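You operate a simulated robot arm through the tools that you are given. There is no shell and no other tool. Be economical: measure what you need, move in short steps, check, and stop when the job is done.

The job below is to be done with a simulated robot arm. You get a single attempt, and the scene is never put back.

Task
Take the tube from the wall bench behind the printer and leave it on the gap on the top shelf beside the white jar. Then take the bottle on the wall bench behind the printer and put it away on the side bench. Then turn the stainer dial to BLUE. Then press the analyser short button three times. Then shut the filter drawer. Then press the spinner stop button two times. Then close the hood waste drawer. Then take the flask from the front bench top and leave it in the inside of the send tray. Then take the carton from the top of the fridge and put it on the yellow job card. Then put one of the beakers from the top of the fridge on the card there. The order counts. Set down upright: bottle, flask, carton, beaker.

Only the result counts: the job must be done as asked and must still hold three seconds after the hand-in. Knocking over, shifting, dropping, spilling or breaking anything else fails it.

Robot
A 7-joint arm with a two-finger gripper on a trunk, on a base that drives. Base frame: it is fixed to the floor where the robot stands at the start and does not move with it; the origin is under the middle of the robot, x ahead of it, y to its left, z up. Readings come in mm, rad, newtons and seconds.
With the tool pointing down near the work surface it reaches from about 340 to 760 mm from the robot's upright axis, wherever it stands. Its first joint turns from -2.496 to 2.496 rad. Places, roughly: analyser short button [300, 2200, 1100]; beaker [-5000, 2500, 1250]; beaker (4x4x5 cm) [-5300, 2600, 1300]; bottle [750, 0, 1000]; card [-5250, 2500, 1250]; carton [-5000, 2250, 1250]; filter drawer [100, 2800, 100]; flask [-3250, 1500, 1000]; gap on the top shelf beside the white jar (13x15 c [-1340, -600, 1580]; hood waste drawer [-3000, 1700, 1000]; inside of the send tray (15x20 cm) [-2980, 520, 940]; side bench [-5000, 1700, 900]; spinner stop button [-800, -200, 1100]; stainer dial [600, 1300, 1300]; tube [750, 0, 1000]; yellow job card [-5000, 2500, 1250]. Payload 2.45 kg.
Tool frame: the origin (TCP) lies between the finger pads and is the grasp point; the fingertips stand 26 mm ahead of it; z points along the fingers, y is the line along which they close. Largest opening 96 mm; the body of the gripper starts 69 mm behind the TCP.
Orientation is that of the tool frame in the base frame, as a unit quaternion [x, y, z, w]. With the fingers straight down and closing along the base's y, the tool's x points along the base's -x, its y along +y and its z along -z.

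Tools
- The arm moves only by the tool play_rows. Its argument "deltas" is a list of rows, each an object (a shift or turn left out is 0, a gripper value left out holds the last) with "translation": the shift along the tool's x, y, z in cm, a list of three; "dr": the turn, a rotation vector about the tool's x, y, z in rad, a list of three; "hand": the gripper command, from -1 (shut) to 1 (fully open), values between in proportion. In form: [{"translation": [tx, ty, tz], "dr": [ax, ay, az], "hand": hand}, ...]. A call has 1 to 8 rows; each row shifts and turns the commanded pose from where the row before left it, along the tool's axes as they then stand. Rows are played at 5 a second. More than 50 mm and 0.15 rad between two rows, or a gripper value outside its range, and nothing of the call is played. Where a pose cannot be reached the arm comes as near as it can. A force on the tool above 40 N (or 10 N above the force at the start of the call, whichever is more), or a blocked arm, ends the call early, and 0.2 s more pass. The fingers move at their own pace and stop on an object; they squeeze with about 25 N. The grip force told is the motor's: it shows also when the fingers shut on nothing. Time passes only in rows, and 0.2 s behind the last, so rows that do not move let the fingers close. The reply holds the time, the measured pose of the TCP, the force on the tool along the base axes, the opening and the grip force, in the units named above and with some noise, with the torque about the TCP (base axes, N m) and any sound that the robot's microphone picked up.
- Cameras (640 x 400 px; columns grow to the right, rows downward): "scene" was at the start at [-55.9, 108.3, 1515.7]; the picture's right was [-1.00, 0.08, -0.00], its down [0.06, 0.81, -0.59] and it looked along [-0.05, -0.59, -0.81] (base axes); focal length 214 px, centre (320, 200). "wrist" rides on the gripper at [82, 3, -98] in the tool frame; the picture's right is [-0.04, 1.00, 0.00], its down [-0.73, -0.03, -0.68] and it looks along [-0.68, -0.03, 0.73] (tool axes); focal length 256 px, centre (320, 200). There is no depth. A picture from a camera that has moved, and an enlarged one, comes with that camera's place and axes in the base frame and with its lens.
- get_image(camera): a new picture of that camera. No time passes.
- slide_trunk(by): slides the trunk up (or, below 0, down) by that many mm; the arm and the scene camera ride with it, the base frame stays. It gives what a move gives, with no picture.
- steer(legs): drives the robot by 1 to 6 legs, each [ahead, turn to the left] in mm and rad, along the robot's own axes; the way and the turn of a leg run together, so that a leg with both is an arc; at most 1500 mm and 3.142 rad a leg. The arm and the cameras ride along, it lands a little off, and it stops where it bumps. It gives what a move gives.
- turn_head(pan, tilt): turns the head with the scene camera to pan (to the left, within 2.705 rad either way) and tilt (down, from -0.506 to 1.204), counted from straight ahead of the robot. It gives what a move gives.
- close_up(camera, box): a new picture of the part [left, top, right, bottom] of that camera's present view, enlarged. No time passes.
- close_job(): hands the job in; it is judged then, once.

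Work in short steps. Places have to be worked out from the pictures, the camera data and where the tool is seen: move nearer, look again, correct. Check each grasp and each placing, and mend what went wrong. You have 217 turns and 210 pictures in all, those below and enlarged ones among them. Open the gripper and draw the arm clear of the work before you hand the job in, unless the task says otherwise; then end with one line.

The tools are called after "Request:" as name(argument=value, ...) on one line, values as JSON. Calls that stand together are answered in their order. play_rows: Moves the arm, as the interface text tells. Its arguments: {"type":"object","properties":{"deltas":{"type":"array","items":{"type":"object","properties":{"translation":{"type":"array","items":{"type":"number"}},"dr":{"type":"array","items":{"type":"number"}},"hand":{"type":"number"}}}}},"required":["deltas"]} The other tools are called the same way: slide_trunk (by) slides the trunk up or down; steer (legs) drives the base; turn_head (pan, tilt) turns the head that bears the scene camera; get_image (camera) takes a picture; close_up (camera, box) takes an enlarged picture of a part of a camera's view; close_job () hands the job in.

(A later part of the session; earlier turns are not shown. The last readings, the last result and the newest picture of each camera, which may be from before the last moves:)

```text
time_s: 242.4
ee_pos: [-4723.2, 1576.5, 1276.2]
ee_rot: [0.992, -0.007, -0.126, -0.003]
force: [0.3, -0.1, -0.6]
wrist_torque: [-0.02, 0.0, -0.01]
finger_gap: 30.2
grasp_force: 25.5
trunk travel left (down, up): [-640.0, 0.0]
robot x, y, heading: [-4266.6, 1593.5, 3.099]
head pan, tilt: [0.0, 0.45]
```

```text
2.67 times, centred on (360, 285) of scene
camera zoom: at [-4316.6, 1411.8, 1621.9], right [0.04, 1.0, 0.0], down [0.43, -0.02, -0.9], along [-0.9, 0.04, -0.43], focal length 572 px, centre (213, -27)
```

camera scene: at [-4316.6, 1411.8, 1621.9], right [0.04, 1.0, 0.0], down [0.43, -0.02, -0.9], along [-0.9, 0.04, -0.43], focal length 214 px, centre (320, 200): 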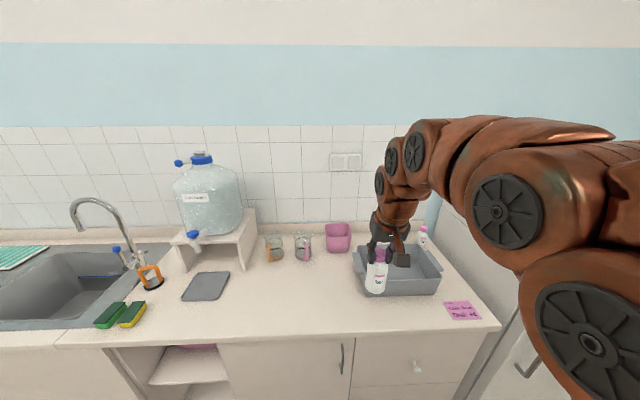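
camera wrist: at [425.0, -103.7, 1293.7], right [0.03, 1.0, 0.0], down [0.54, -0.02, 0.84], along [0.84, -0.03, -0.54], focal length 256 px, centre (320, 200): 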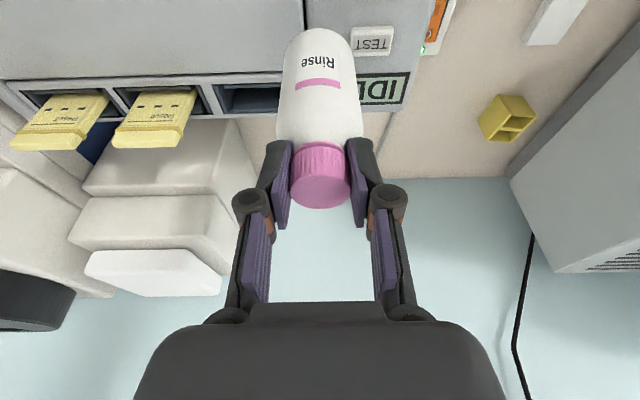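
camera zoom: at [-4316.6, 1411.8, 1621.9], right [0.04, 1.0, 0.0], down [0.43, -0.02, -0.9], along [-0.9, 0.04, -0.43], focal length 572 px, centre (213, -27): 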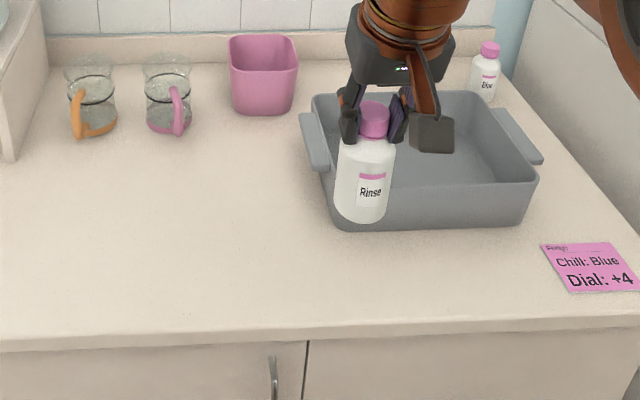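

The note is about the fridge. The free bench area left of the grey tray at about (−4880, 1560) suits the bottle. I move over it and descend most of the way.

Request:
play_rows(deltas=[{"translation": [-1.5, 0.3, 4.7]}, {"translation": [-1.5, 0.3, 4.7]}, {"translation": [-1.5, 0.3, 4.7]}, {"translation": [-1.5, 0.3, 4.7]}, {"translation": [-1.5, 0.3, 4.7]}])

Request:
close_up(camera="scene", box=[240, 210, 480, 360])

Request:
get_image(camera="wrist")

```text
time_s: 243.6
ee_pos: [-4854.4, 1566.7, 1066.8]
ee_rot: [0.992, -0.007, -0.125, -0.003]
force: [0.1, 0.2, -1.4]
wrist_torque: [-0.02, 0.03, 0.01]
finger_gap: 30.1
grasp_force: 25.3
trunk travel left (down, up): [-640.0, 0.0]
robot x, y, heading: [-4264.9, 1592.4, 3.098]
head pan, tilt: [0.0, 0.45]
```

```text
2.67 times, centred on (360, 285) of scene
camera zoom: at [-4316.3, 1411.9, 1621.9], right [0.04, 1.0, 0.0], down [0.43, -0.02, -0.9], along [-0.9, 0.04, -0.43], focal length 572 px, centre (213, -27)
```

zoom: 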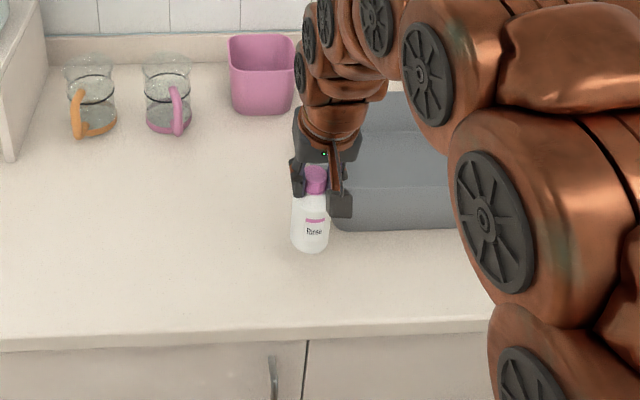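

```text
145 pictures are left
camera wrist: at [-4750.8, 1562.2, 1142.5], right [-0.05, -1.0, 0.0], down [-0.54, 0.03, 0.84], along [-0.84, 0.04, -0.54], focal length 256 px, centre (320, 200)
```

wrist: 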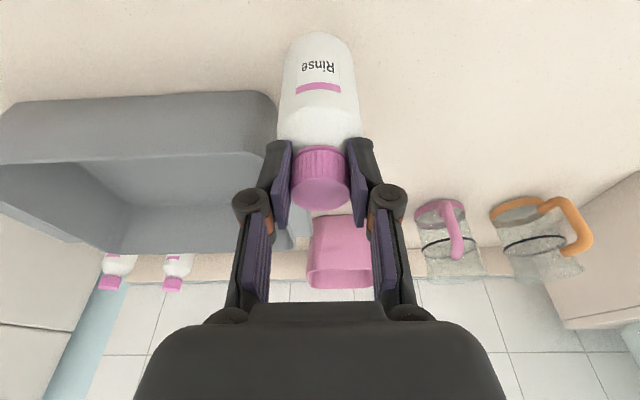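

I shift 2 cm further from the tray and lower more, then creep down to contact.

Request:
play_rows(deltas=[{"translation": [0.5, 2, 2]}, {"translation": [0.5, 0.5, 2]}, {"translation": [0.1, 0, 0.3]}, {"translation": [0.1, 0, 0.3]}, {}])

Request:
get_image(camera="wrist")

```text
time_s: 244.8
ee_pos: [-4854.6, 1540.5, 1019.1]
ee_rot: [0.992, -0.007, -0.125, -0.003]
force: [-0.6, -0.4, -1.8]
wrist_torque: [-0.02, 0.0, -0.01]
finger_gap: 30.0
grasp_force: 24.7
trunk travel left (down, up): [-640.0, 0.0]
robot x, y, heading: [-4268.5, 1592.3, 3.098]
head pan, tilt: [0.0, 0.45]
```

```text
144 pictures are left
camera wrist: at [-4751.1, 1535.9, 1094.8], right [-0.05, -1.0, 0.0], down [-0.54, 0.03, 0.84], along [-0.84, 0.04, -0.54], focal length 256 px, centre (320, 200)
```

wrist: 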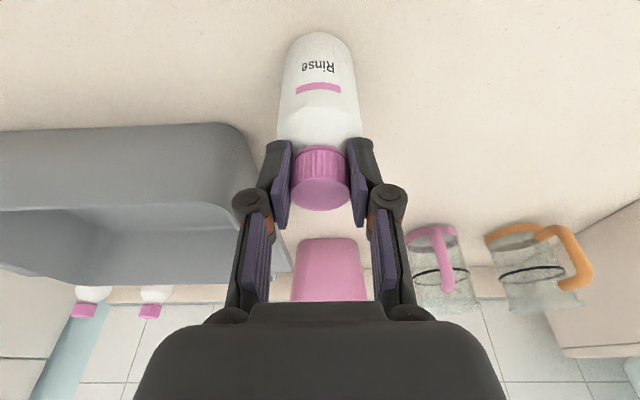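

Request:
play_rows(deltas=[{"translation": [0.07, 0, 0.29]}, {"translation": [0.07, 0, 0.29]}, {"translation": [0.07, 0, 0.29]}, {"translation": [0.05, 0, 0.2]}, {}])

```text
time_s: 245.5
ee_pos: [-4856.3, 1540.7, 1016.9]
ee_rot: [0.992, -0.007, -0.129, -0.004]
force: [5.3, 0.0, 25.8]
wrist_torque: [-0.11, -0.19, -0.01]
finger_gap: 30.2
grasp_force: 25.2
trunk travel left (down, up): [-640.0, 0.0]
robot x, y, heading: [-4265.9, 1590.2, 3.095]
head pan, tilt: [0.0, 0.45]
stopped in row 3: the force on the tool passed its limit at 44 N (the readings are from after the stop); the commanded pose is now the measured one
```

Contact with the bench at z ≈ 900. I ease up 1 mm, open, and withdraw upward.

Request:
play_rows(deltas=[{"translation": [-0.03, 0, -0.1]}, {"hand": 0.5}, {}, {}])

Request:
play_rows(deltas=[{"translation": [-0.7, 0, -2.9]}, {"translation": [-1.0, 0, -4.5]}, {"translation": [-1.0, 0, -4.5]}])

Request:
get_image(camera="wrist")

Request:
get_image(camera="scene")

```text
time_s: 246.5
ee_pos: [-4855.8, 1540.3, 1016.9]
ee_rot: [0.992, -0.007, -0.128, -0.003]
force: [0.3, -0.3, 0.8]
wrist_torque: [-0.02, 0.03, 0.01]
finger_gap: 71.9
grasp_force: 0.0
trunk travel left (down, up): [-640.0, 0.0]
robot x, y, heading: [-4266.8, 1591.9, 3.098]
head pan, tilt: [0.0, 0.45]
```

```text
time_s: 247.3
ee_pos: [-4851.3, 1539.2, 1138.2]
ee_rot: [0.992, -0.007, -0.127, -0.004]
force: [-0.9, -1.4, -0.3]
wrist_torque: [0.01, -0.02, -0.02]
finger_gap: 72.2
grasp_force: 0.0
trunk travel left (down, up): [-640.0, 0.0]
robot x, y, heading: [-4267.1, 1593.7, 3.099]
head pan, tilt: [0.0, 0.45]
```

```text
143 pictures are left
camera wrist: at [-4747.5, 1535.3, 1212.5], right [-0.05, -1.0, 0.0], down [-0.54, 0.03, 0.84], along [-0.84, 0.04, -0.54], focal length 256 px, centre (320, 200)
```

wrist: 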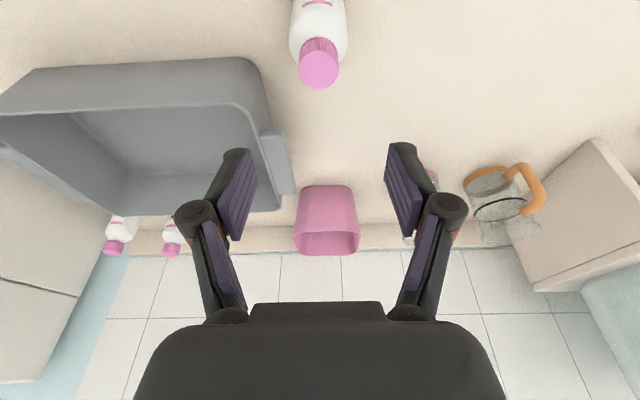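

```text
142 pictures are left
camera scene: at [-4316.8, 1411.9, 1621.9], right [0.04, 1.0, 0.0], down [0.43, -0.02, -0.9], along [-0.9, 0.04, -0.44], focal length 214 px, centre (320, 200)
```

scene: 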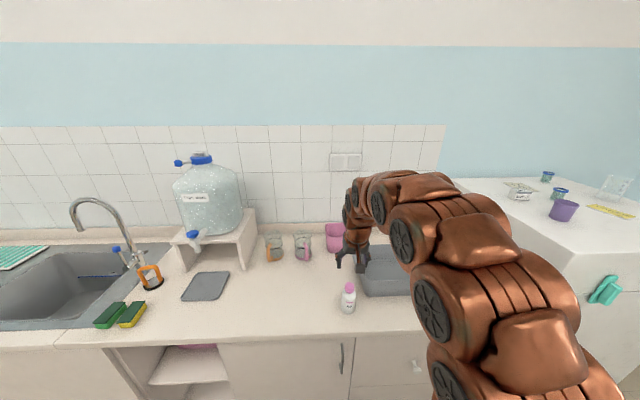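

The bottle stands upright on the side bench: step 2 is done. I retract the arm, turn toward +y/+x, and look for a route to the stainer.

Request:
play_rows(deltas=[{"translation": [2.35, 0, -3.95]}, {"translation": [2.35, 0, -3.95]}, {"translation": [2.35, 0, -3.95]}, {"translation": [2.35, 0, -3.5]}])

Request:
steer(legs=[[-150, 0], [0, -1.571], [0, -0.785]])

Request:
turn_head(pan=0.0, tilt=0.2)

Request:
get_image(camera="scene")

```text
time_s: 248.3
ee_pos: [-4719.3, 1535.0, 1262.8]
ee_rot: [0.992, -0.007, -0.128, -0.004]
force: [-1.0, -0.3, 0.1]
wrist_torque: [-0.01, -0.06, -0.02]
finger_gap: 72.0
grasp_force: 0.0
trunk travel left (down, up): [-640.0, 0.0]
robot x, y, heading: [-4266.0, 1590.1, 3.097]
head pan, tilt: [0.0, 0.45]
```

```text
time_s: 255.6
ee_pos: [-3837.7, 1945.0, 1263.2]
ee_rot: [-0.372, 0.919, 0.046, 0.119]
force: [-0.1, 0.5, 0.5]
wrist_torque: [0.02, 0.0, -0.05]
finger_gap: 72.1
grasp_force: 0.1
trunk travel left (down, up): [-640.0, 0.0]
robot x, y, heading: [-4115.7, 1584.3, 0.744]
head pan, tilt: [0.0, 0.45]
```

```text
time_s: 256.4
ee_pos: [-3835.7, 1945.0, 1262.3]
ee_rot: [-0.372, 0.919, 0.046, 0.119]
force: [0.1, 0.6, 0.1]
wrist_torque: [0.01, 0.01, -0.03]
finger_gap: 71.9
grasp_force: 0.1
trunk travel left (down, up): [-640.0, 0.0]
robot x, y, heading: [-4116.4, 1586.2, 0.738]
head pan, tilt: [0.0, 0.201]
```

```text
141 pictures are left
camera scene: at [-4208.4, 1748.7, 1645.1], right [0.68, -0.74, 0.0], down [-0.15, -0.14, -0.98], along [0.72, 0.66, -0.2], focal length 214 px, centre (320, 200)
```

scene: 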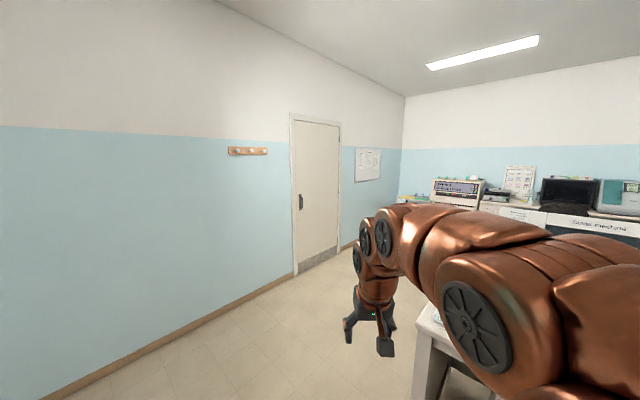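

North of the islands is open (wall y ≈ 4000). I go to about (−3700, 2700), then east, and look again at x ≈ −1200.

Request:
steer(legs=[[0, 0.49], [1200, 0], [0, -1.228], [1500, 0], [900, 0]])

Request:
turn_head(pan=-0.4, tilt=0.3)

Request:
get_image(camera="scene")

Request:
turn_head(pan=0.4, tilt=0.4)

Request:
get_image(camera="scene")

```text
time_s: 278.2
ee_pos: [-891.4, 2843.5, 1263.0]
ee_rot: [-0.033, 0.991, 0.001, 0.128]
force: [0.3, -0.8, 0.5]
wrist_torque: [-0.01, -0.01, -0.02]
finger_gap: 71.9
grasp_force: 0.0
trunk travel left (down, up): [-640.0, 0.0]
robot x, y, heading: [-1337.8, 2749.9, 0.034]
head pan, tilt: [0.0, 0.201]
```

```text
time_s: 279.1
ee_pos: [-891.4, 2842.5, 1262.3]
ee_rot: [-0.032, 0.991, 0.001, 0.127]
force: [-0.1, 0.1, 0.5]
wrist_torque: [-0.01, -0.03, 0.0]
finger_gap: 72.0
grasp_force: 0.1
trunk travel left (down, up): [-640.0, 0.0]
robot x, y, heading: [-1339.1, 2749.2, 0.036]
head pan, tilt: [-0.4, 0.3]
```

```text
140 pictures are left
camera scene: at [-1307.8, 2897.0, 1635.9], right [-0.35, -0.94, 0.0], down [-0.28, 0.1, -0.96], along [0.89, -0.34, -0.3], focal length 214 px, centre (320, 200)
```

scene: 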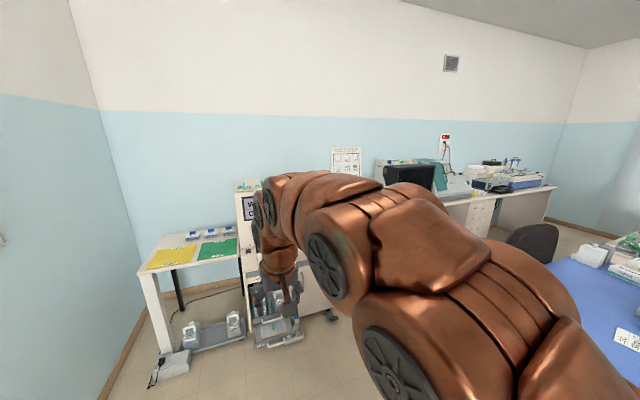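

```text
time_s: 280.2
ee_pos: [-891.5, 2844.4, 1264.7]
ee_rot: [-0.033, 0.991, 0.002, 0.128]
force: [-0.5, 0.2, -0.3]
wrist_torque: [-0.03, -0.02, 0.0]
finger_gap: 72.2
grasp_force: 0.1
trunk travel left (down, up): [-640.0, 0.0]
robot x, y, heading: [-1336.3, 2750.4, 0.033]
head pan, tilt: [0.4, 0.4]
```

```text
139 pictures are left
camera scene: at [-1311.2, 2969.1, 1626.6], right [0.42, -0.91, 0.0], down [-0.35, -0.16, -0.92], along [0.84, 0.39, -0.39], focal length 214 px, centre (320, 200)
```

scene: 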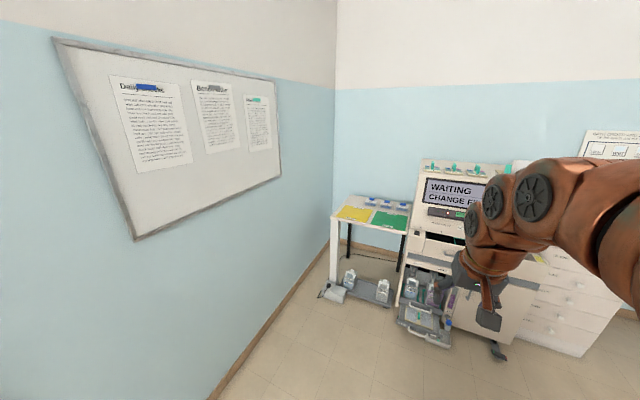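

The analyser ("WAITING / CHANGE FILTER") is at the left end; the stainer should be further right. I drive to about (−390, 1790) and look toward [600,1300].

Request:
steer(legs=[[0, -0.82], [1330, 0], [0, 0.79]])

Request:
turn_head(pan=-0.2, tilt=0.35)

Request:
get_image(camera="scene")

```text
time_s: 291.1
ee_pos: [61.5, 1867.5, 1262.0]
ee_rot: [-0.01, 0.992, -0.001, 0.128]
force: [0.5, 0.7, -0.6]
wrist_torque: [-0.03, 0.02, 0.01]
finger_gap: 71.8
grasp_force: 0.0
trunk travel left (down, up): [-640.0, 0.0]
robot x, y, heading: [-388.7, 1795.5, -0.012]
head pan, tilt: [0.4, 0.4]
```

```text
time_s: 292.1
ee_pos: [62.0, 1866.8, 1262.8]
ee_rot: [-0.01, 0.992, -0.001, 0.13]
force: [-0.6, -0.1, -0.7]
wrist_torque: [-0.03, -0.01, 0.02]
finger_gap: 71.9
grasp_force: 0.0
trunk travel left (down, up): [-640.0, 0.0]
robot x, y, heading: [-387.8, 1797.5, -0.009]
head pan, tilt: [-0.201, 0.351]
```

```text
138 pictures are left
camera scene: at [-346.4, 1958.3, 1631.1], right [-0.21, -0.98, 0.0], down [-0.34, 0.07, -0.94], along [0.92, -0.19, -0.34], focal length 214 px, centre (320, 200)
```

scene: 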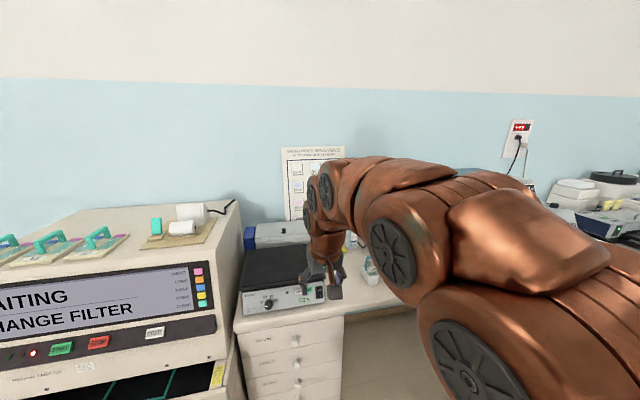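

The arm blocks the view. I turn the base right and pan the head left to see the area near [600,1300].

Request:
steer(legs=[[0, -1.1]])

Request:
turn_head(pan=0.7, tilt=0.35)

Request:
get_image(camera="scene")

```text
time_s: 295.3
ee_pos: [-120.0, 1426.5, 1263.4]
ee_rot: [0.509, 0.851, -0.068, 0.108]
force: [0.4, 0.2, 0.8]
wrist_torque: [-0.02, 0.01, 0.02]
finger_gap: 72.2
grasp_force: 0.0
trunk travel left (down, up): [-640.0, 0.0]
robot x, y, heading: [-389.7, 1795.3, -1.112]
head pan, tilt: [-0.201, 0.351]
```

```text
time_s: 296.5
ee_pos: [-120.3, 1426.3, 1263.4]
ee_rot: [0.509, 0.851, -0.068, 0.109]
force: [0.0, -0.3, 1.3]
wrist_torque: [0.0, -0.01, 0.01]
finger_gap: 72.0
grasp_force: 0.0
trunk travel left (down, up): [-640.0, 0.0]
robot x, y, heading: [-388.5, 1795.5, -1.109]
head pan, tilt: [0.7, 0.351]
```

```text
137 pictures are left
camera scene: at [-163.2, 1884.2, 1631.1], right [-0.4, -0.92, 0.0], down [-0.32, 0.14, -0.94], along [0.86, -0.37, -0.34], focal length 214 px, centre (320, 200)
```

scene: 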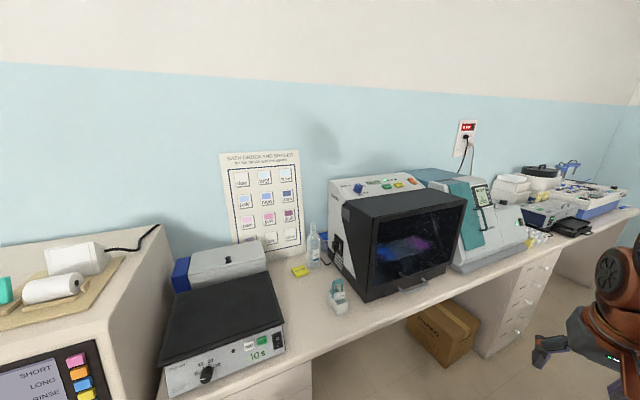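

I zoom in on the device with the top panel and on the front plate device.

Request:
close_up(camera="scene", box=[310, 160, 470, 260])

Request:
close_up(camera="scene", box=[200, 140, 320, 290])

```text
4.00 times, centred on (390, 210) of scene
camera zoom: at [-163.2, 1884.2, 1631.1], right [-0.4, -0.92, 0.0], down [-0.32, 0.14, -0.94], along [0.86, -0.37, -0.34], focal length 858 px, centre (40, 160)
```

zoom: 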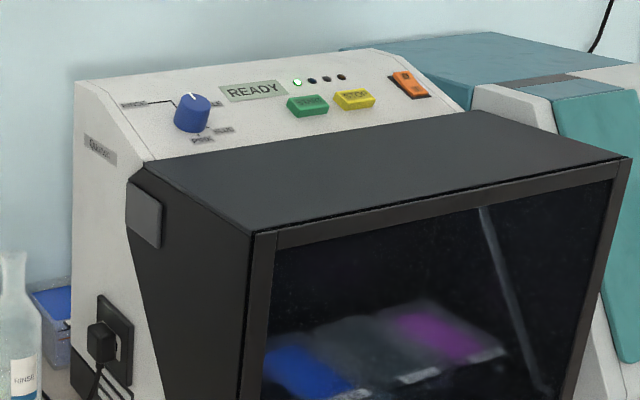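

```text
2.67 times, centred on (260, 215) of scene
camera zoom: at [-163.2, 1884.2, 1631.1], right [-0.4, -0.92, 0.0], down [-0.32, 0.14, -0.94], along [0.86, -0.37, -0.34], focal length 572 px, centre (480, 160)
```

zoom: 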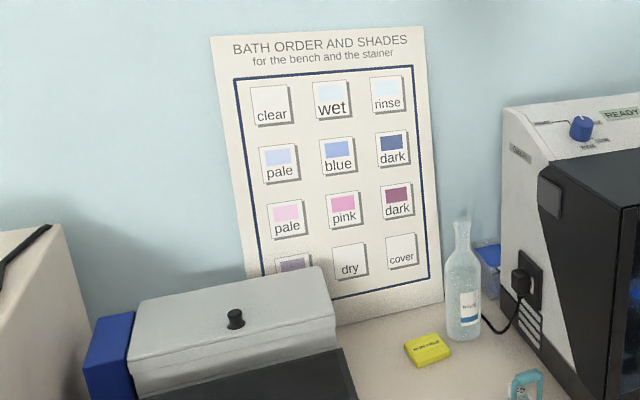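

The stainer's blue dial sits on its sloped top panel, at roughly (600, 1370, 1350). I raise the arm and flatten its tilt before I approach.

Request:
play_rows(deltas=[{"dr": [0, -0.125, 0]}, {"dr": [0, -0.125, 0]}, {"dr": [0, -0.125, 0]}, {"dr": [0, -0.125, 0]}, {"translation": [-3.3, 0, -3.6]}, {"translation": [-3.3, 0, -3.6]}, {"translation": [-3.3, 0, -3.6]}, {"translation": [-3.3, 0, -3.6]}])

Request:
steer(legs=[[0, 0.22], [530, 0], [0, 0.889]])

Request:
turn_head(pan=0.0, tilt=0.5)

Request:
get_image(camera="scene")

Request:
get_image(camera="wrist")

```text
time_s: 298.3
ee_pos: [-119.8, 1430.8, 1457.1]
ee_rot: [0.477, 0.798, -0.192, 0.314]
force: [-0.8, -0.1, -0.5]
wrist_torque: [-0.02, 0.0, 0.0]
finger_gap: 72.0
grasp_force: 0.1
trunk travel left (down, up): [-640.0, 0.0]
robot x, y, heading: [-386.9, 1795.0, -1.105]
head pan, tilt: [0.7, 0.351]
```

```text
time_s: 304.5
ee_pos: [395.9, 1456.9, 1456.9]
ee_rot: [-0.015, 0.929, 0.003, 0.37]
force: [0.6, 0.4, -0.1]
wrist_torque: [-0.01, 0.0, 0.0]
finger_gap: 72.0
grasp_force: 0.1
trunk travel left (down, up): [-640.0, 0.0]
robot x, y, heading: [-53.0, 1380.5, 0.003]
head pan, tilt: [0.7, 0.351]
```

```text
time_s: 305.6
ee_pos: [397.2, 1458.4, 1457.2]
ee_rot: [-0.015, 0.929, 0.003, 0.371]
force: [0.2, -0.7, -0.2]
wrist_torque: [0.03, 0.0, -0.04]
finger_gap: 72.1
grasp_force: 0.1
trunk travel left (down, up): [-640.0, 0.0]
robot x, y, heading: [-47.4, 1380.7, 0.0]
head pan, tilt: [0.0, 0.499]
```

```text
134 pictures are left
camera scene: at [-9.7, 1560.6, 1617.5], right [0.0, -1.0, 0.0], down [-0.48, 0.0, -0.88], along [0.88, 0.0, -0.48], focal length 214 px, centre (320, 200)
```

scene: 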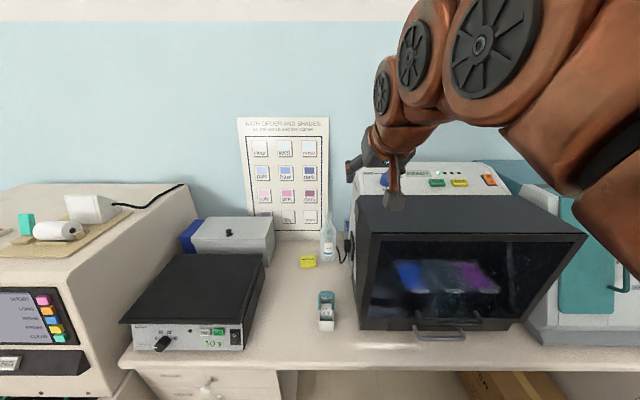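

```text
133 pictures are left
camera wrist: at [269.8, 1458.4, 1472.3], right [0.0, 1.0, 0.02], down [0.07, -0.02, 1.0], along [1.0, 0.0, -0.07], focal length 256 px, centre (320, 200)
```

wrist: 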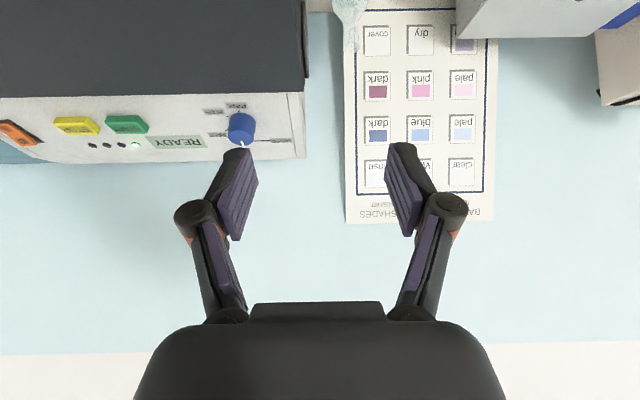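

I zoom in on the dial with the wrist camera to read the labels.

Request:
close_up(camera="wrist", box=[190, 80, 310, 155])

```text
5.33 times, centred on (250, 118) of wrist
camera zoom: at [269.8, 1458.4, 1472.3], right [0.0, 1.0, 0.02], down [0.07, -0.02, 1.0], along [1.0, 0.0, -0.07], focal length 1365 px, centre (693, 640)
```

zoom: 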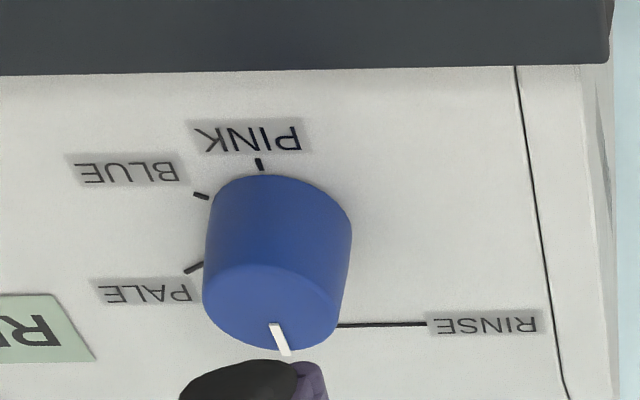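

The dial now points to RINSE (about −10°); BLUE is about 120° clockwise. The panel tilts about 20° toward me. I move above the dial and align the tool with its axis.

Request:
play_rows(deltas=[{"translation": [-2.6, -2.3, 2.5]}, {"translation": [-2.6, -2.3, 2.5]}, {"translation": [-2.6, -2.3, 2.5]}, {"translation": [-2.6, -2.3, 2.5]}, {"translation": [-2.6, -2.3, 2.5]}, {"dr": [0, 0.133, 0]}, {"dr": [0, 0.133, 0]}, {"dr": [0, 0.133, 0]}])

Request:
get_image(camera="wrist")

Request:
get_image(camera="scene")

```text
time_s: 307.4
ee_pos: [582.2, 1349.6, 1455.7]
ee_rot: [-0.016, 0.97, 0.002, 0.242]
force: [0.4, -0.2, -1.6]
wrist_torque: [-0.02, 0.06, -0.01]
finger_gap: 72.0
grasp_force: 0.2
out of reach, approached as far as the arm can: row 8
trunk travel left (down, up): [-640.0, 0.0]
robot x, y, heading: [-50.6, 1376.7, 0.001]
head pan, tilt: [0.0, 0.499]
```

```text
131 pictures are left
camera wrist: at [464.3, 1350.3, 1504.1], right [0.01, 1.0, 0.01], down [0.33, -0.01, 0.94], along [0.94, 0.0, -0.33], focal length 256 px, centre (320, 200)
```

wrist: 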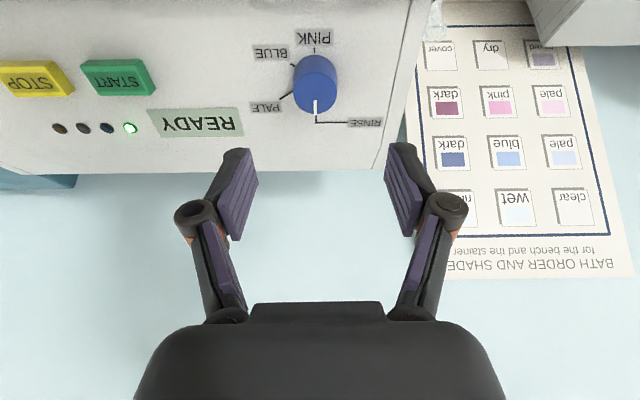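

```text
130 pictures are left
camera scene: at [-8.0, 1560.5, 1617.4], right [0.0, -1.0, 0.0], down [-0.48, 0.0, -0.88], along [0.88, 0.0, -0.48], focal length 214 px, centre (320, 200)
```

scene: 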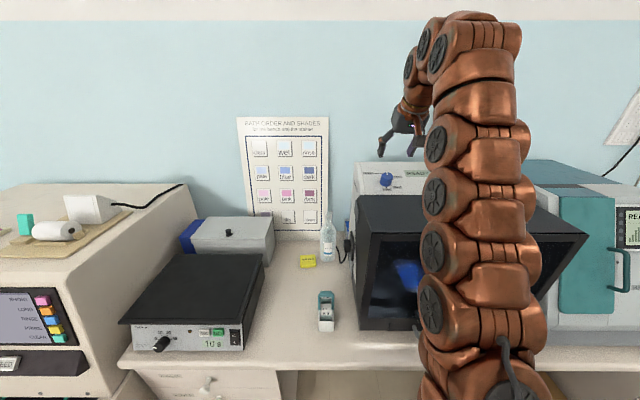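

A good view. I zoom in on the dial for its position and angles.

Request:
close_up(camera="wrist", box=[240, 20, 400, 130])

```text
3.64 times, centred on (320, 75) of wrist
camera zoom: at [464.3, 1350.3, 1504.1], right [0.01, 1.0, 0.01], down [0.33, -0.01, 0.94], along [0.94, 0.0, -0.33], focal length 931 px, centre (320, 654)
```

zoom: 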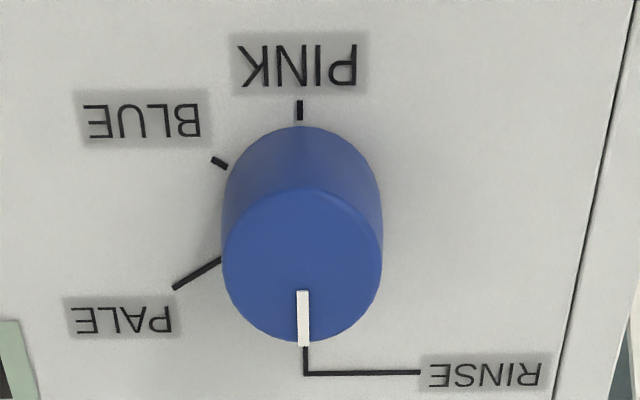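

The pointer is exactly at RINSE (0°), with BLUE at 120° clockwise. The knob face centre is at (629, 1347, 1356), straight along the tool axis. I pre-rotate the hand −1.05 rad so the turn stays within range.

Request:
play_rows(deltas=[{"translation": [0.58, -0.26, 0], "dr": [0, 0, -0.15]}, {"dr": [0, 0, -0.15]}, {"dr": [0, 0, -0.15]}, {"dr": [0, 0, -0.15]}, {"dr": [0, 0, -0.15]}, {"dr": [0, 0, -0.15]}, {"dr": [0, 0, -0.15]}])

Request:
get_image(camera="wrist")

```text
time_s: 309.0
ee_pos: [575.9, 1345.4, 1453.8]
ee_rot: [-0.5, 0.831, -0.121, 0.212]
force: [-0.6, 0.4, -0.8]
wrist_torque: [-0.01, -0.01, -0.01]
finger_gap: 71.8
grasp_force: 0.0
trunk travel left (down, up): [-640.0, 0.0]
robot x, y, heading: [-50.1, 1375.0, 0.002]
head pan, tilt: [0.0, 0.499]
```

```text
128 pictures are left
camera wrist: at [493.0, 1274.8, 1520.4], right [-0.76, 0.51, -0.4], down [0.0, 0.63, 0.78], along [0.65, 0.59, -0.48], focal length 256 px, centre (320, 200)
```

wrist: 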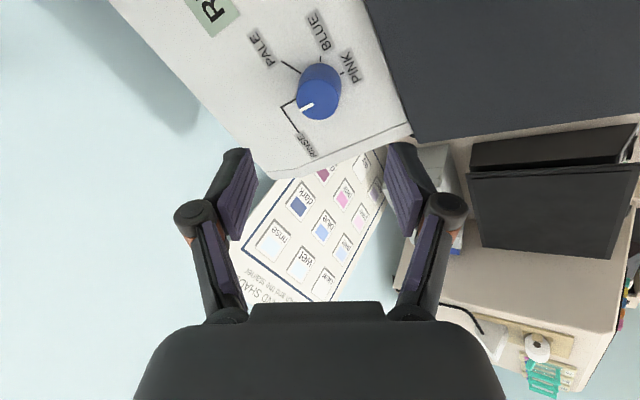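

The tool axis is still aligned. I advance 6 cm along it and check centring.

Request:
play_rows(deltas=[{"translation": [0, 0, 3.5]}, {"translation": [0, 0, 2.5]}])

Request:
get_image(camera="wrist")

```text
time_s: 309.6
ee_pos: [604.1, 1347.1, 1400.3]
ee_rot: [-0.499, 0.832, -0.121, 0.21]
force: [-0.1, -0.5, 0.3]
wrist_torque: [0.02, -0.03, -0.02]
finger_gap: 71.8
grasp_force: 0.1
trunk travel left (down, up): [-640.0, 0.0]
robot x, y, heading: [-50.5, 1381.2, 0.004]
head pan, tilt: [0.0, 0.499]
```

```text
127 pictures are left
camera wrist: at [521.6, 1276.3, 1466.8], right [-0.76, 0.51, -0.4], down [0.01, 0.63, 0.78], along [0.65, 0.59, -0.48], focal length 256 px, centre (320, 200)
```

wrist: 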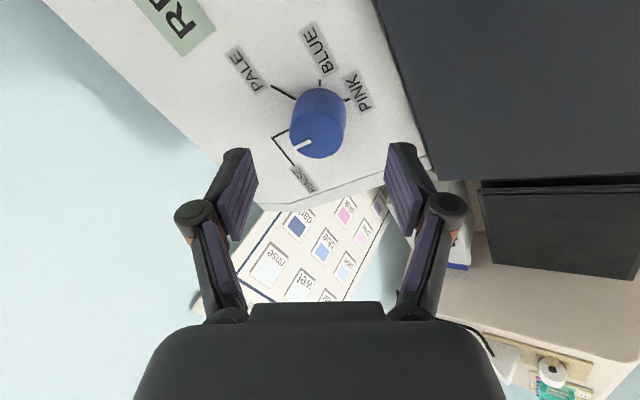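

The knob is on-axis with its face about 54 mm ahead. I advance 46 mm and close on it.

Request:
play_rows(deltas=[{"translation": [0, 0, 2.5]}, {"translation": [0, 0, 2.0]}, {"hand": -1}, {}, {}])

Request:
get_image(camera="wrist")

```text
time_s: 310.8
ee_pos: [626.1, 1347.3, 1360.5]
ee_rot: [-0.499, 0.832, -0.121, 0.212]
force: [16.3, -5.4, 13.8]
wrist_torque: [-0.01, -0.06, 0.01]
finger_gap: 37.2
grasp_force: 33.7
trunk travel left (down, up): [-640.0, 0.0]
robot x, y, heading: [-48.8, 1381.1, 0.002]
head pan, tilt: [0.0, 0.499]
```

```text
126 pictures are left
camera wrist: at [543.6, 1277.0, 1427.3], right [-0.76, 0.51, -0.4], down [0.0, 0.63, 0.78], along [0.65, 0.59, -0.48], focal length 256 px, centre (320, 200)
```

wrist: 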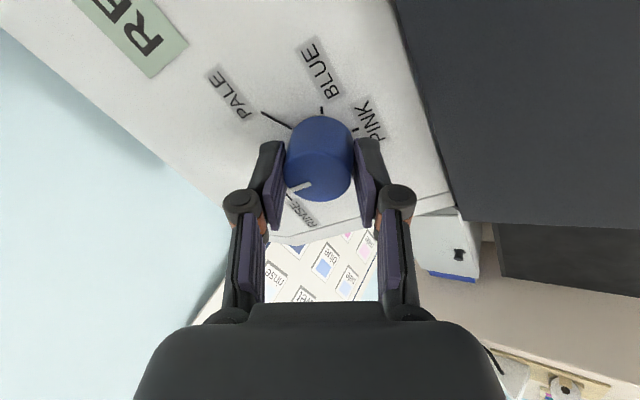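

The knob is gripped. I rotate clockwise (+z) and watch the forces.

Request:
play_rows(deltas=[{"dr": [0, 0, 0.14]}, {"dr": [0, 0, 0.14]}, {"dr": [0, 0, 0.14]}, {"dr": [0, 0, 0.14]}, {"dr": [0, 0, 0.14]}, {"dr": [0, 0, 0.14]}, {"dr": [0, 0, 0.14]}])

Request:
get_image(camera="wrist")

```text
time_s: 312.4
ee_pos: [624.8, 1346.0, 1360.4]
ee_rot: [-0.049, 0.969, -0.007, 0.241]
force: [11.9, -2.4, 12.4]
wrist_torque: [-0.36, -0.57, -0.15]
finger_gap: 36.4
grasp_force: 45.1
trunk travel left (down, up): [-640.0, 0.0]
robot x, y, heading: [-48.3, 1380.6, 0.006]
head pan, tilt: [0.0, 0.499]
```

```text
125 pictures are left
camera wrist: at [507.4, 1341.6, 1408.2], right [-0.05, 1.0, -0.02], down [0.33, 0.03, 0.94], along [0.94, 0.05, -0.33], focal length 256 px, centre (320, 200)
```

wrist: 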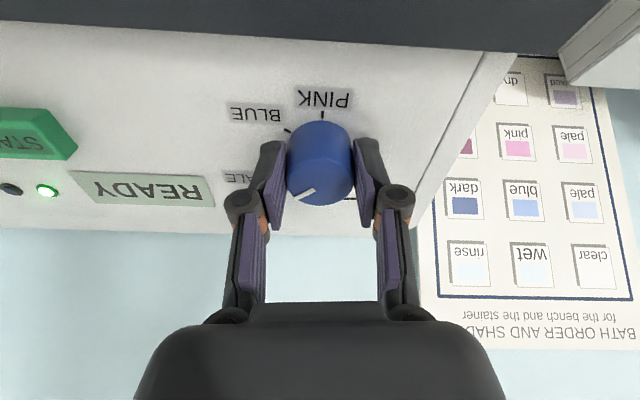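

The pointer followed and is now near PALE. I continue by the remaining 1.12 rad to BLUE.

Request:
play_rows(deltas=[{"dr": [0, 0, 0.14]}, {"dr": [0, 0, 0.14]}, {"dr": [0, 0, 0.14]}, {"dr": [0, 0, 0.14]}, {"dr": [0, 0, 0.14]}, {"dr": [0, 0, 0.14]}, {"dr": [0, 0, 0.14]}, {"dr": [0, 0, 0.14]}])

Request:
get_image(camera="wrist")

```text
time_s: 314.2
ee_pos: [625.4, 1348.5, 1359.7]
ee_rot: [0.474, 0.847, 0.123, 0.209]
force: [-3.7, 4.0, -7.9]
wrist_torque: [-1.19, 0.31, -0.49]
finger_gap: 36.8
grasp_force: 45.3
trunk travel left (down, up): [-640.0, 0.0]
robot x, y, heading: [-49.4, 1379.9, 0.0]
head pan, tilt: [0.0, 0.499]
```

```text
124 pictures are left
camera wrist: at [544.0, 1418.9, 1429.0], right [0.77, 0.49, 0.41], down [0.0, -0.65, 0.76], along [0.64, -0.59, -0.5], focal length 256 px, centre (320, 200)
```

wrist: 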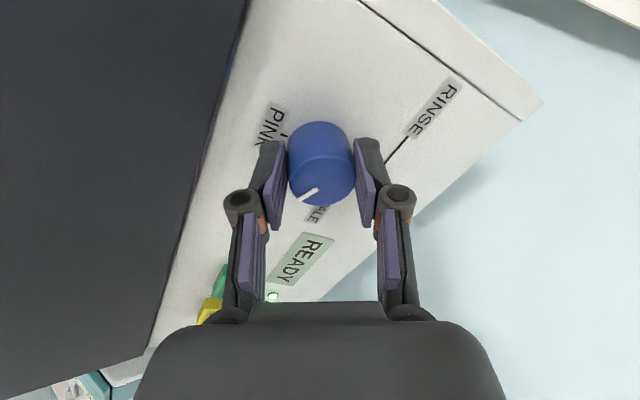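

I release and back off along the tool axis to verify the setting.

Request:
play_rows(deltas=[{"hand": 0.5}, {}, {"translation": [0, 0, -4]}, {"translation": [0, 0, -4]}])

Request:
close_up(camera="wrist", box=[220, 40, 420, 165])

```text
time_s: 315.2
ee_pos: [586.3, 1343.3, 1429.8]
ee_rot: [0.473, 0.847, 0.122, 0.209]
force: [0.4, 0.1, -0.1]
wrist_torque: [-0.03, 0.02, -0.03]
finger_gap: 72.5
grasp_force: 0.1
trunk travel left (down, up): [-640.0, 0.0]
robot x, y, heading: [-54.4, 1375.0, 0.003]
head pan, tilt: [0.0, 0.499]
```

```text
3.20 times, centred on (320, 102) of wrist
camera zoom: at [504.4, 1414.3, 1500.0], right [0.77, 0.49, 0.42], down [0.0, -0.65, 0.76], along [0.64, -0.59, -0.5], focal length 819 px, centre (320, 512)
```

zoom: 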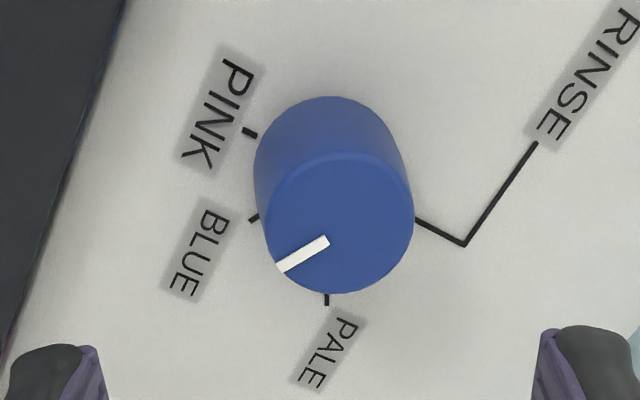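

The pointer is aligned with BLUE: step 3 is done. I undo the hand yaw, retract upward, and move to view the analyser's SHORT button.

Request:
play_rows(deltas=[{"translation": [0, 0, -2], "dr": [0, 0, -0.15]}, {"dr": [0, 0, -0.15]}, {"dr": [0, 0, -0.15]}, {"dr": [0, 0, -0.15]}, {"dr": [0, 0, -0.15]}, {"dr": [0, 0, -0.15]}, {"dr": [0, 0, -0.15]}, {"translation": [3.5, 0, -2]}])

Request:
play_rows(deltas=[{"translation": [3.5, 0, -2], "dr": [0, -0.1, 0], "hand": -1}, {"translation": [3.5, 0, -2.5], "dr": [0, -0.1, 0]}, {"translation": [3.0, 0, -3.0], "dr": [0, -0.1, 0]}, {"translation": [2.5, 0, -3.0]}])

Request:
turn_head(pan=0.9, tilt=0.5)

Request:
get_image(camera="scene")

```text
time_s: 317.0
ee_pos: [537.6, 1344.9, 1450.0]
ee_rot: [-0.016, 0.97, 0.001, 0.242]
force: [1.0, -0.3, -0.7]
wrist_torque: [0.02, 0.04, 0.01]
finger_gap: 72.0
grasp_force: 0.1
trunk travel left (down, up): [-640.0, 0.0]
robot x, y, heading: [-50.6, 1380.6, 0.006]
head pan, tilt: [0.0, 0.499]
```

```text
time_s: 318.0
ee_pos: [371.5, 1340.8, 1461.1]
ee_rot: [-0.014, 0.922, 0.004, 0.386]
force: [0.8, 0.6, 0.1]
wrist_torque: [0.01, -0.01, -0.01]
finger_gap: 0.0
grasp_force: 19.7
trunk travel left (down, up): [-640.0, 0.0]
robot x, y, heading: [-48.0, 1381.3, 0.003]
head pan, tilt: [0.0, 0.499]
```

```text
time_s: 319.2
ee_pos: [372.9, 1341.6, 1461.6]
ee_rot: [-0.015, 0.923, 0.004, 0.385]
force: [-0.2, 0.5, 0.4]
wrist_torque: [-0.01, 0.03, 0.01]
finger_gap: 0.1
grasp_force: 25.0
trunk travel left (down, up): [-640.0, 0.0]
robot x, y, heading: [-46.2, 1375.3, 0.001]
head pan, tilt: [0.901, 0.499]
```

```text
122 pictures are left
camera scene: at [-44.2, 1631.6, 1617.4], right [0.78, -0.62, 0.0], down [-0.3, -0.38, -0.88], along [0.54, 0.69, -0.48], focal length 214 px, centre (320, 200)
```

scene: 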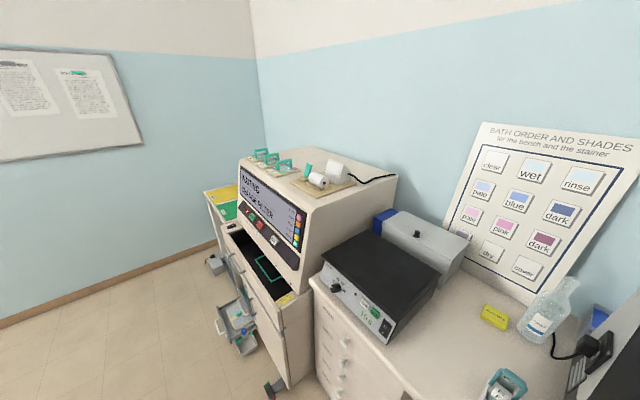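

I zoom in on the analyser panel.

Request:
close_up(camera="scene", box=[195, 160, 325, 290])

Request:
close_up(camera="scene", box=[190, 240, 350, 400])

```text
3.08 times, centred on (260, 225) of scene
camera zoom: at [-44.2, 1631.6, 1617.4], right [0.78, -0.62, 0.0], down [-0.3, -0.38, -0.88], along [0.54, 0.69, -0.48], focal length 660 px, centre (505, 123)
```

zoom: 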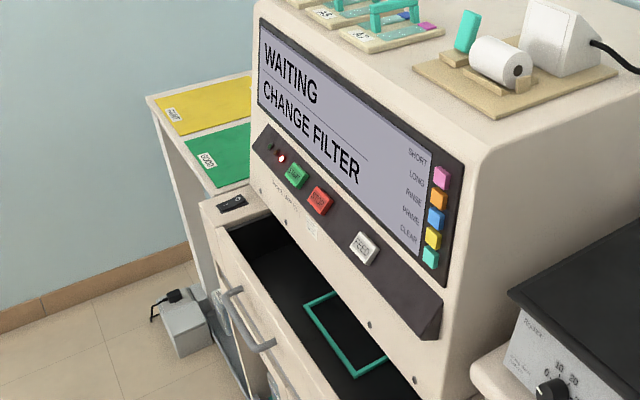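

```text
2.50 times, centred on (270, 320) of scene
camera zoom: at [-44.2, 1631.6, 1617.4], right [0.78, -0.62, 0.0], down [-0.3, -0.38, -0.88], along [0.54, 0.69, -0.48], focal length 536 px, centre (445, -100)
```

zoom: 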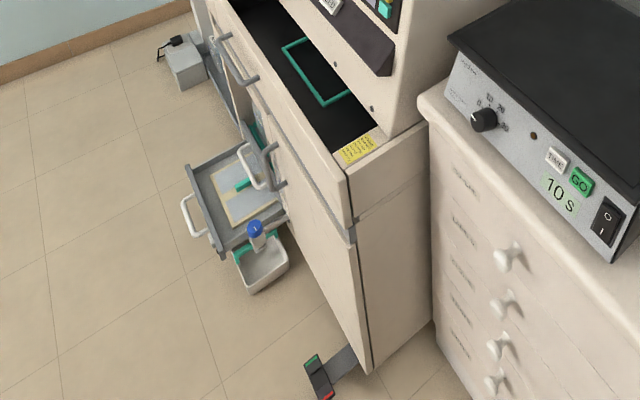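

The pink SHORT button is at the top of the row right of the screen, near (320, 2220, 1160). I avoid the floor pedal and drive to about (−370, 2230), facing the analyser.

Request:
steer(legs=[[0, 1.934], [911, 0], [0, -1.934]])

Request:
turn_head(pan=0.0, tilt=0.4)

Request:
get_image(camera="scene")

Request:
get_image(camera="wrist")

```text
time_s: 333.3
ee_pos: [31.9, 2196.2, 1460.9]
ee_rot: [-0.021, 0.923, 0.006, 0.385]
force: [0.1, -0.4, 0.4]
wrist_torque: [0.03, 0.01, 0.01]
finger_gap: 0.0
grasp_force: 25.2
trunk travel left (down, up): [-640.0, 0.0]
robot x, y, heading: [-390.5, 2227.7, 0.015]
head pan, tilt: [0.901, 0.499]
```

```text
time_s: 334.5
ee_pos: [32.7, 2196.0, 1461.8]
ee_rot: [-0.021, 0.922, 0.006, 0.386]
force: [-0.3, -0.4, 0.7]
wrist_torque: [0.0, -0.01, 0.0]
finger_gap: 0.0
grasp_force: 25.1
trunk travel left (down, up): [-640.0, 0.0]
robot x, y, heading: [-388.2, 2226.8, 0.014]
head pan, tilt: [0.0, 0.4]
```

```text
119 pictures are left
camera scene: at [-350.1, 2411.6, 1626.6], right [0.02, -1.0, 0.0], down [-0.39, -0.01, -0.92], along [0.92, 0.01, -0.39], focal length 214 px, centre (320, 200)
```

scene: 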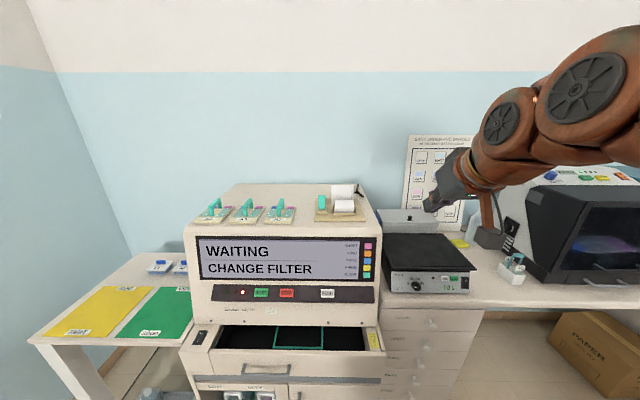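

```text
118 pictures are left
camera wrist: at [-94.6, 2195.7, 1472.2], right [-0.01, 1.0, 0.02], down [0.03, -0.02, 1.0], along [1.0, 0.01, -0.03], focal length 256 px, centre (320, 200)
```

wrist: 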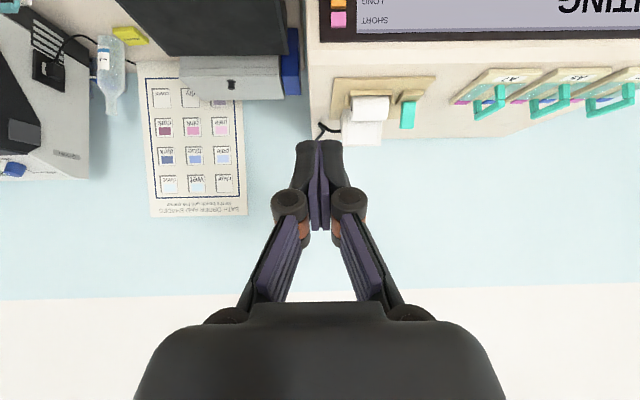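

Triangulation puts the SHORT button at (331, 2237, 1153). I lower the arm in front of it.

Request:
play_rows(deltas=[{"translation": [1.1, 0.6, 4.4]}, {"translation": [1.1, 0.6, 4.4]}, {"translation": [1.1, 0.6, 4.4]}, {"translation": [1.1, 0.6, 4.4]}, {"translation": [1.1, 0.6, 4.4]}, {"translation": [1.1, 0.6, 4.4]}, {"translation": [1.1, 0.5, 4.4]}])

Request:
play_rows(deltas=[{"dr": [0, -0.127, 0]}, {"dr": [0, -0.127, 0]}, {"dr": [0, -0.127, 0]}, {"dr": [0, -0.127, 0]}])

Request:
get_image(camera="wrist")

Request:
get_image(camera="scene")

```text
time_s: 336.1
ee_pos: [195.9, 2245.7, 1187.3]
ee_rot: [-0.02, 0.923, 0.006, 0.385]
force: [-0.3, -0.3, 0.7]
wrist_torque: [-0.01, 0.02, -0.02]
finger_gap: 0.1
grasp_force: 24.6
trunk travel left (down, up): [-640.0, 0.0]
robot x, y, heading: [-387.2, 2231.9, 0.014]
head pan, tilt: [0.0, 0.4]
```

```text
time_s: 337.1
ee_pos: [209.5, 2225.2, 1190.8]
ee_rot: [-0.021, 0.826, 0.016, 0.563]
force: [0.1, -0.1, 0.3]
wrist_torque: [-0.04, 0.03, -0.05]
finger_gap: 0.2
grasp_force: 25.1
out of reach, approached as far as the arm can: row 3, 4
trunk travel left (down, up): [-640.0, 0.0]
robot x, y, heading: [-388.0, 2234.0, 0.014]
head pan, tilt: [0.0, 0.4]
```

```text
117 pictures are left
camera wrist: at [89.3, 2222.3, 1151.0], right [-0.04, 1.0, 0.04], down [-0.36, -0.05, 0.93], along [0.93, 0.02, 0.36], focal length 256 px, centre (320, 200)
```

wrist: 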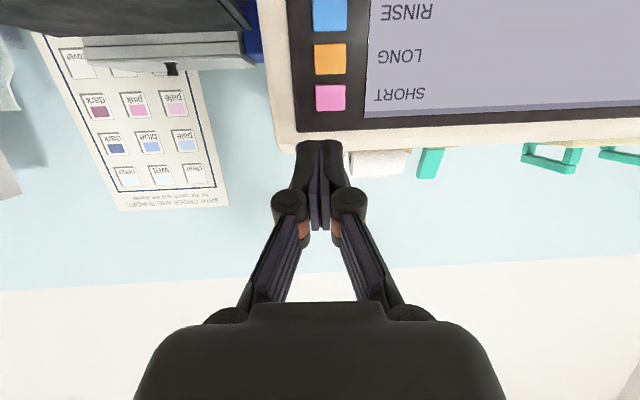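

```text
116 pictures are left
camera scene: at [-350.3, 2411.3, 1626.7], right [0.01, -1.0, 0.0], down [-0.39, -0.01, -0.92], along [0.92, 0.01, -0.39], focal length 214 px, centre (320, 200)
```

scene: 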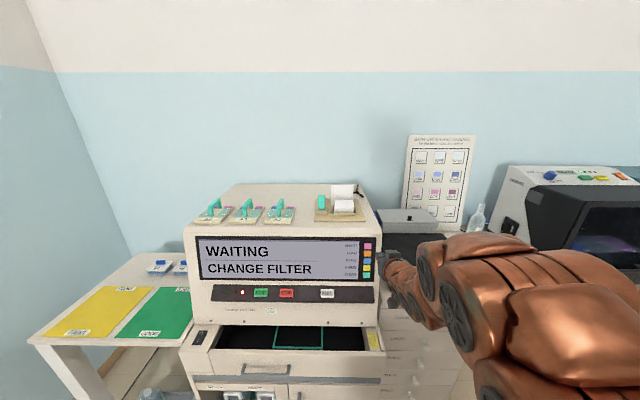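

The button appears at (331, 2241, 1149). I move to a pre-press position 4 cm in front of it.

Request:
play_rows(deltas=[{"translation": [-0.28, 0.47, 3.15]}, {"translation": [-0.28, 0.47, 3.15]}, {}])

Request:
get_image(camera="wrist")

Request:
close_up(camera="scene", box=[330, 215, 430, 295])

```text
time_s: 337.9
ee_pos: [272.5, 2235.0, 1176.9]
ee_rot: [-0.019, 0.815, 0.01, 0.579]
force: [-0.8, 0.9, -1.2]
wrist_torque: [0.01, 0.01, 0.01]
finger_gap: 0.0
grasp_force: 24.9
trunk travel left (down, up): [-640.0, 0.0]
robot x, y, heading: [-391.3, 2227.7, 0.009]
head pan, tilt: [0.0, 0.4]
```

```text
115 pictures are left
camera wrist: at [153.3, 2234.6, 1131.6], right [-0.03, 1.0, 0.03], down [-0.4, -0.04, 0.92], along [0.92, 0.01, 0.4], focal length 256 px, centre (320, 200)
```

wrist: 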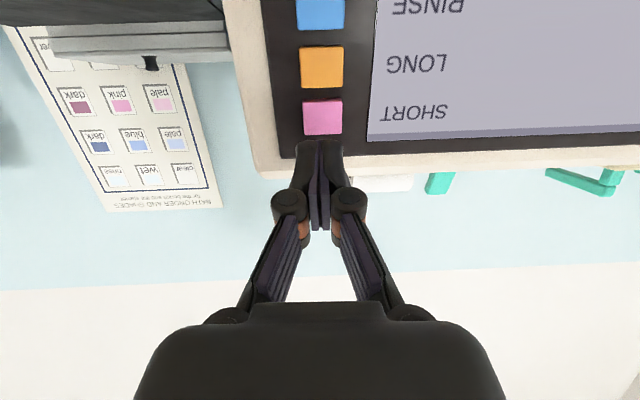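

```text
5.00 times, centred on (380, 255) of scene
camera zoom: at [-349.8, 2411.6, 1626.6], right [0.01, -1.0, 0.0], down [-0.39, -0.01, -0.92], along [0.92, 0.01, -0.39], focal length 1072 px, centre (20, -75)
```

zoom: 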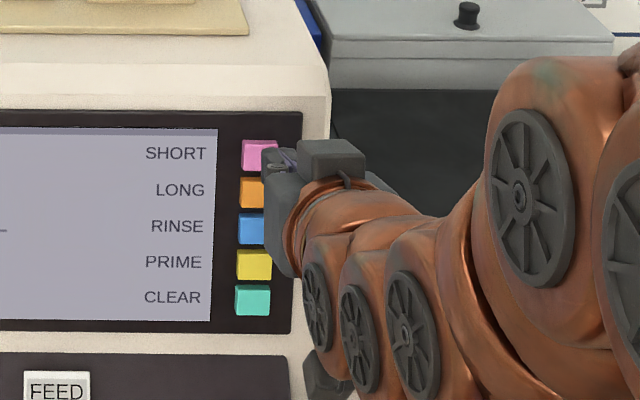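

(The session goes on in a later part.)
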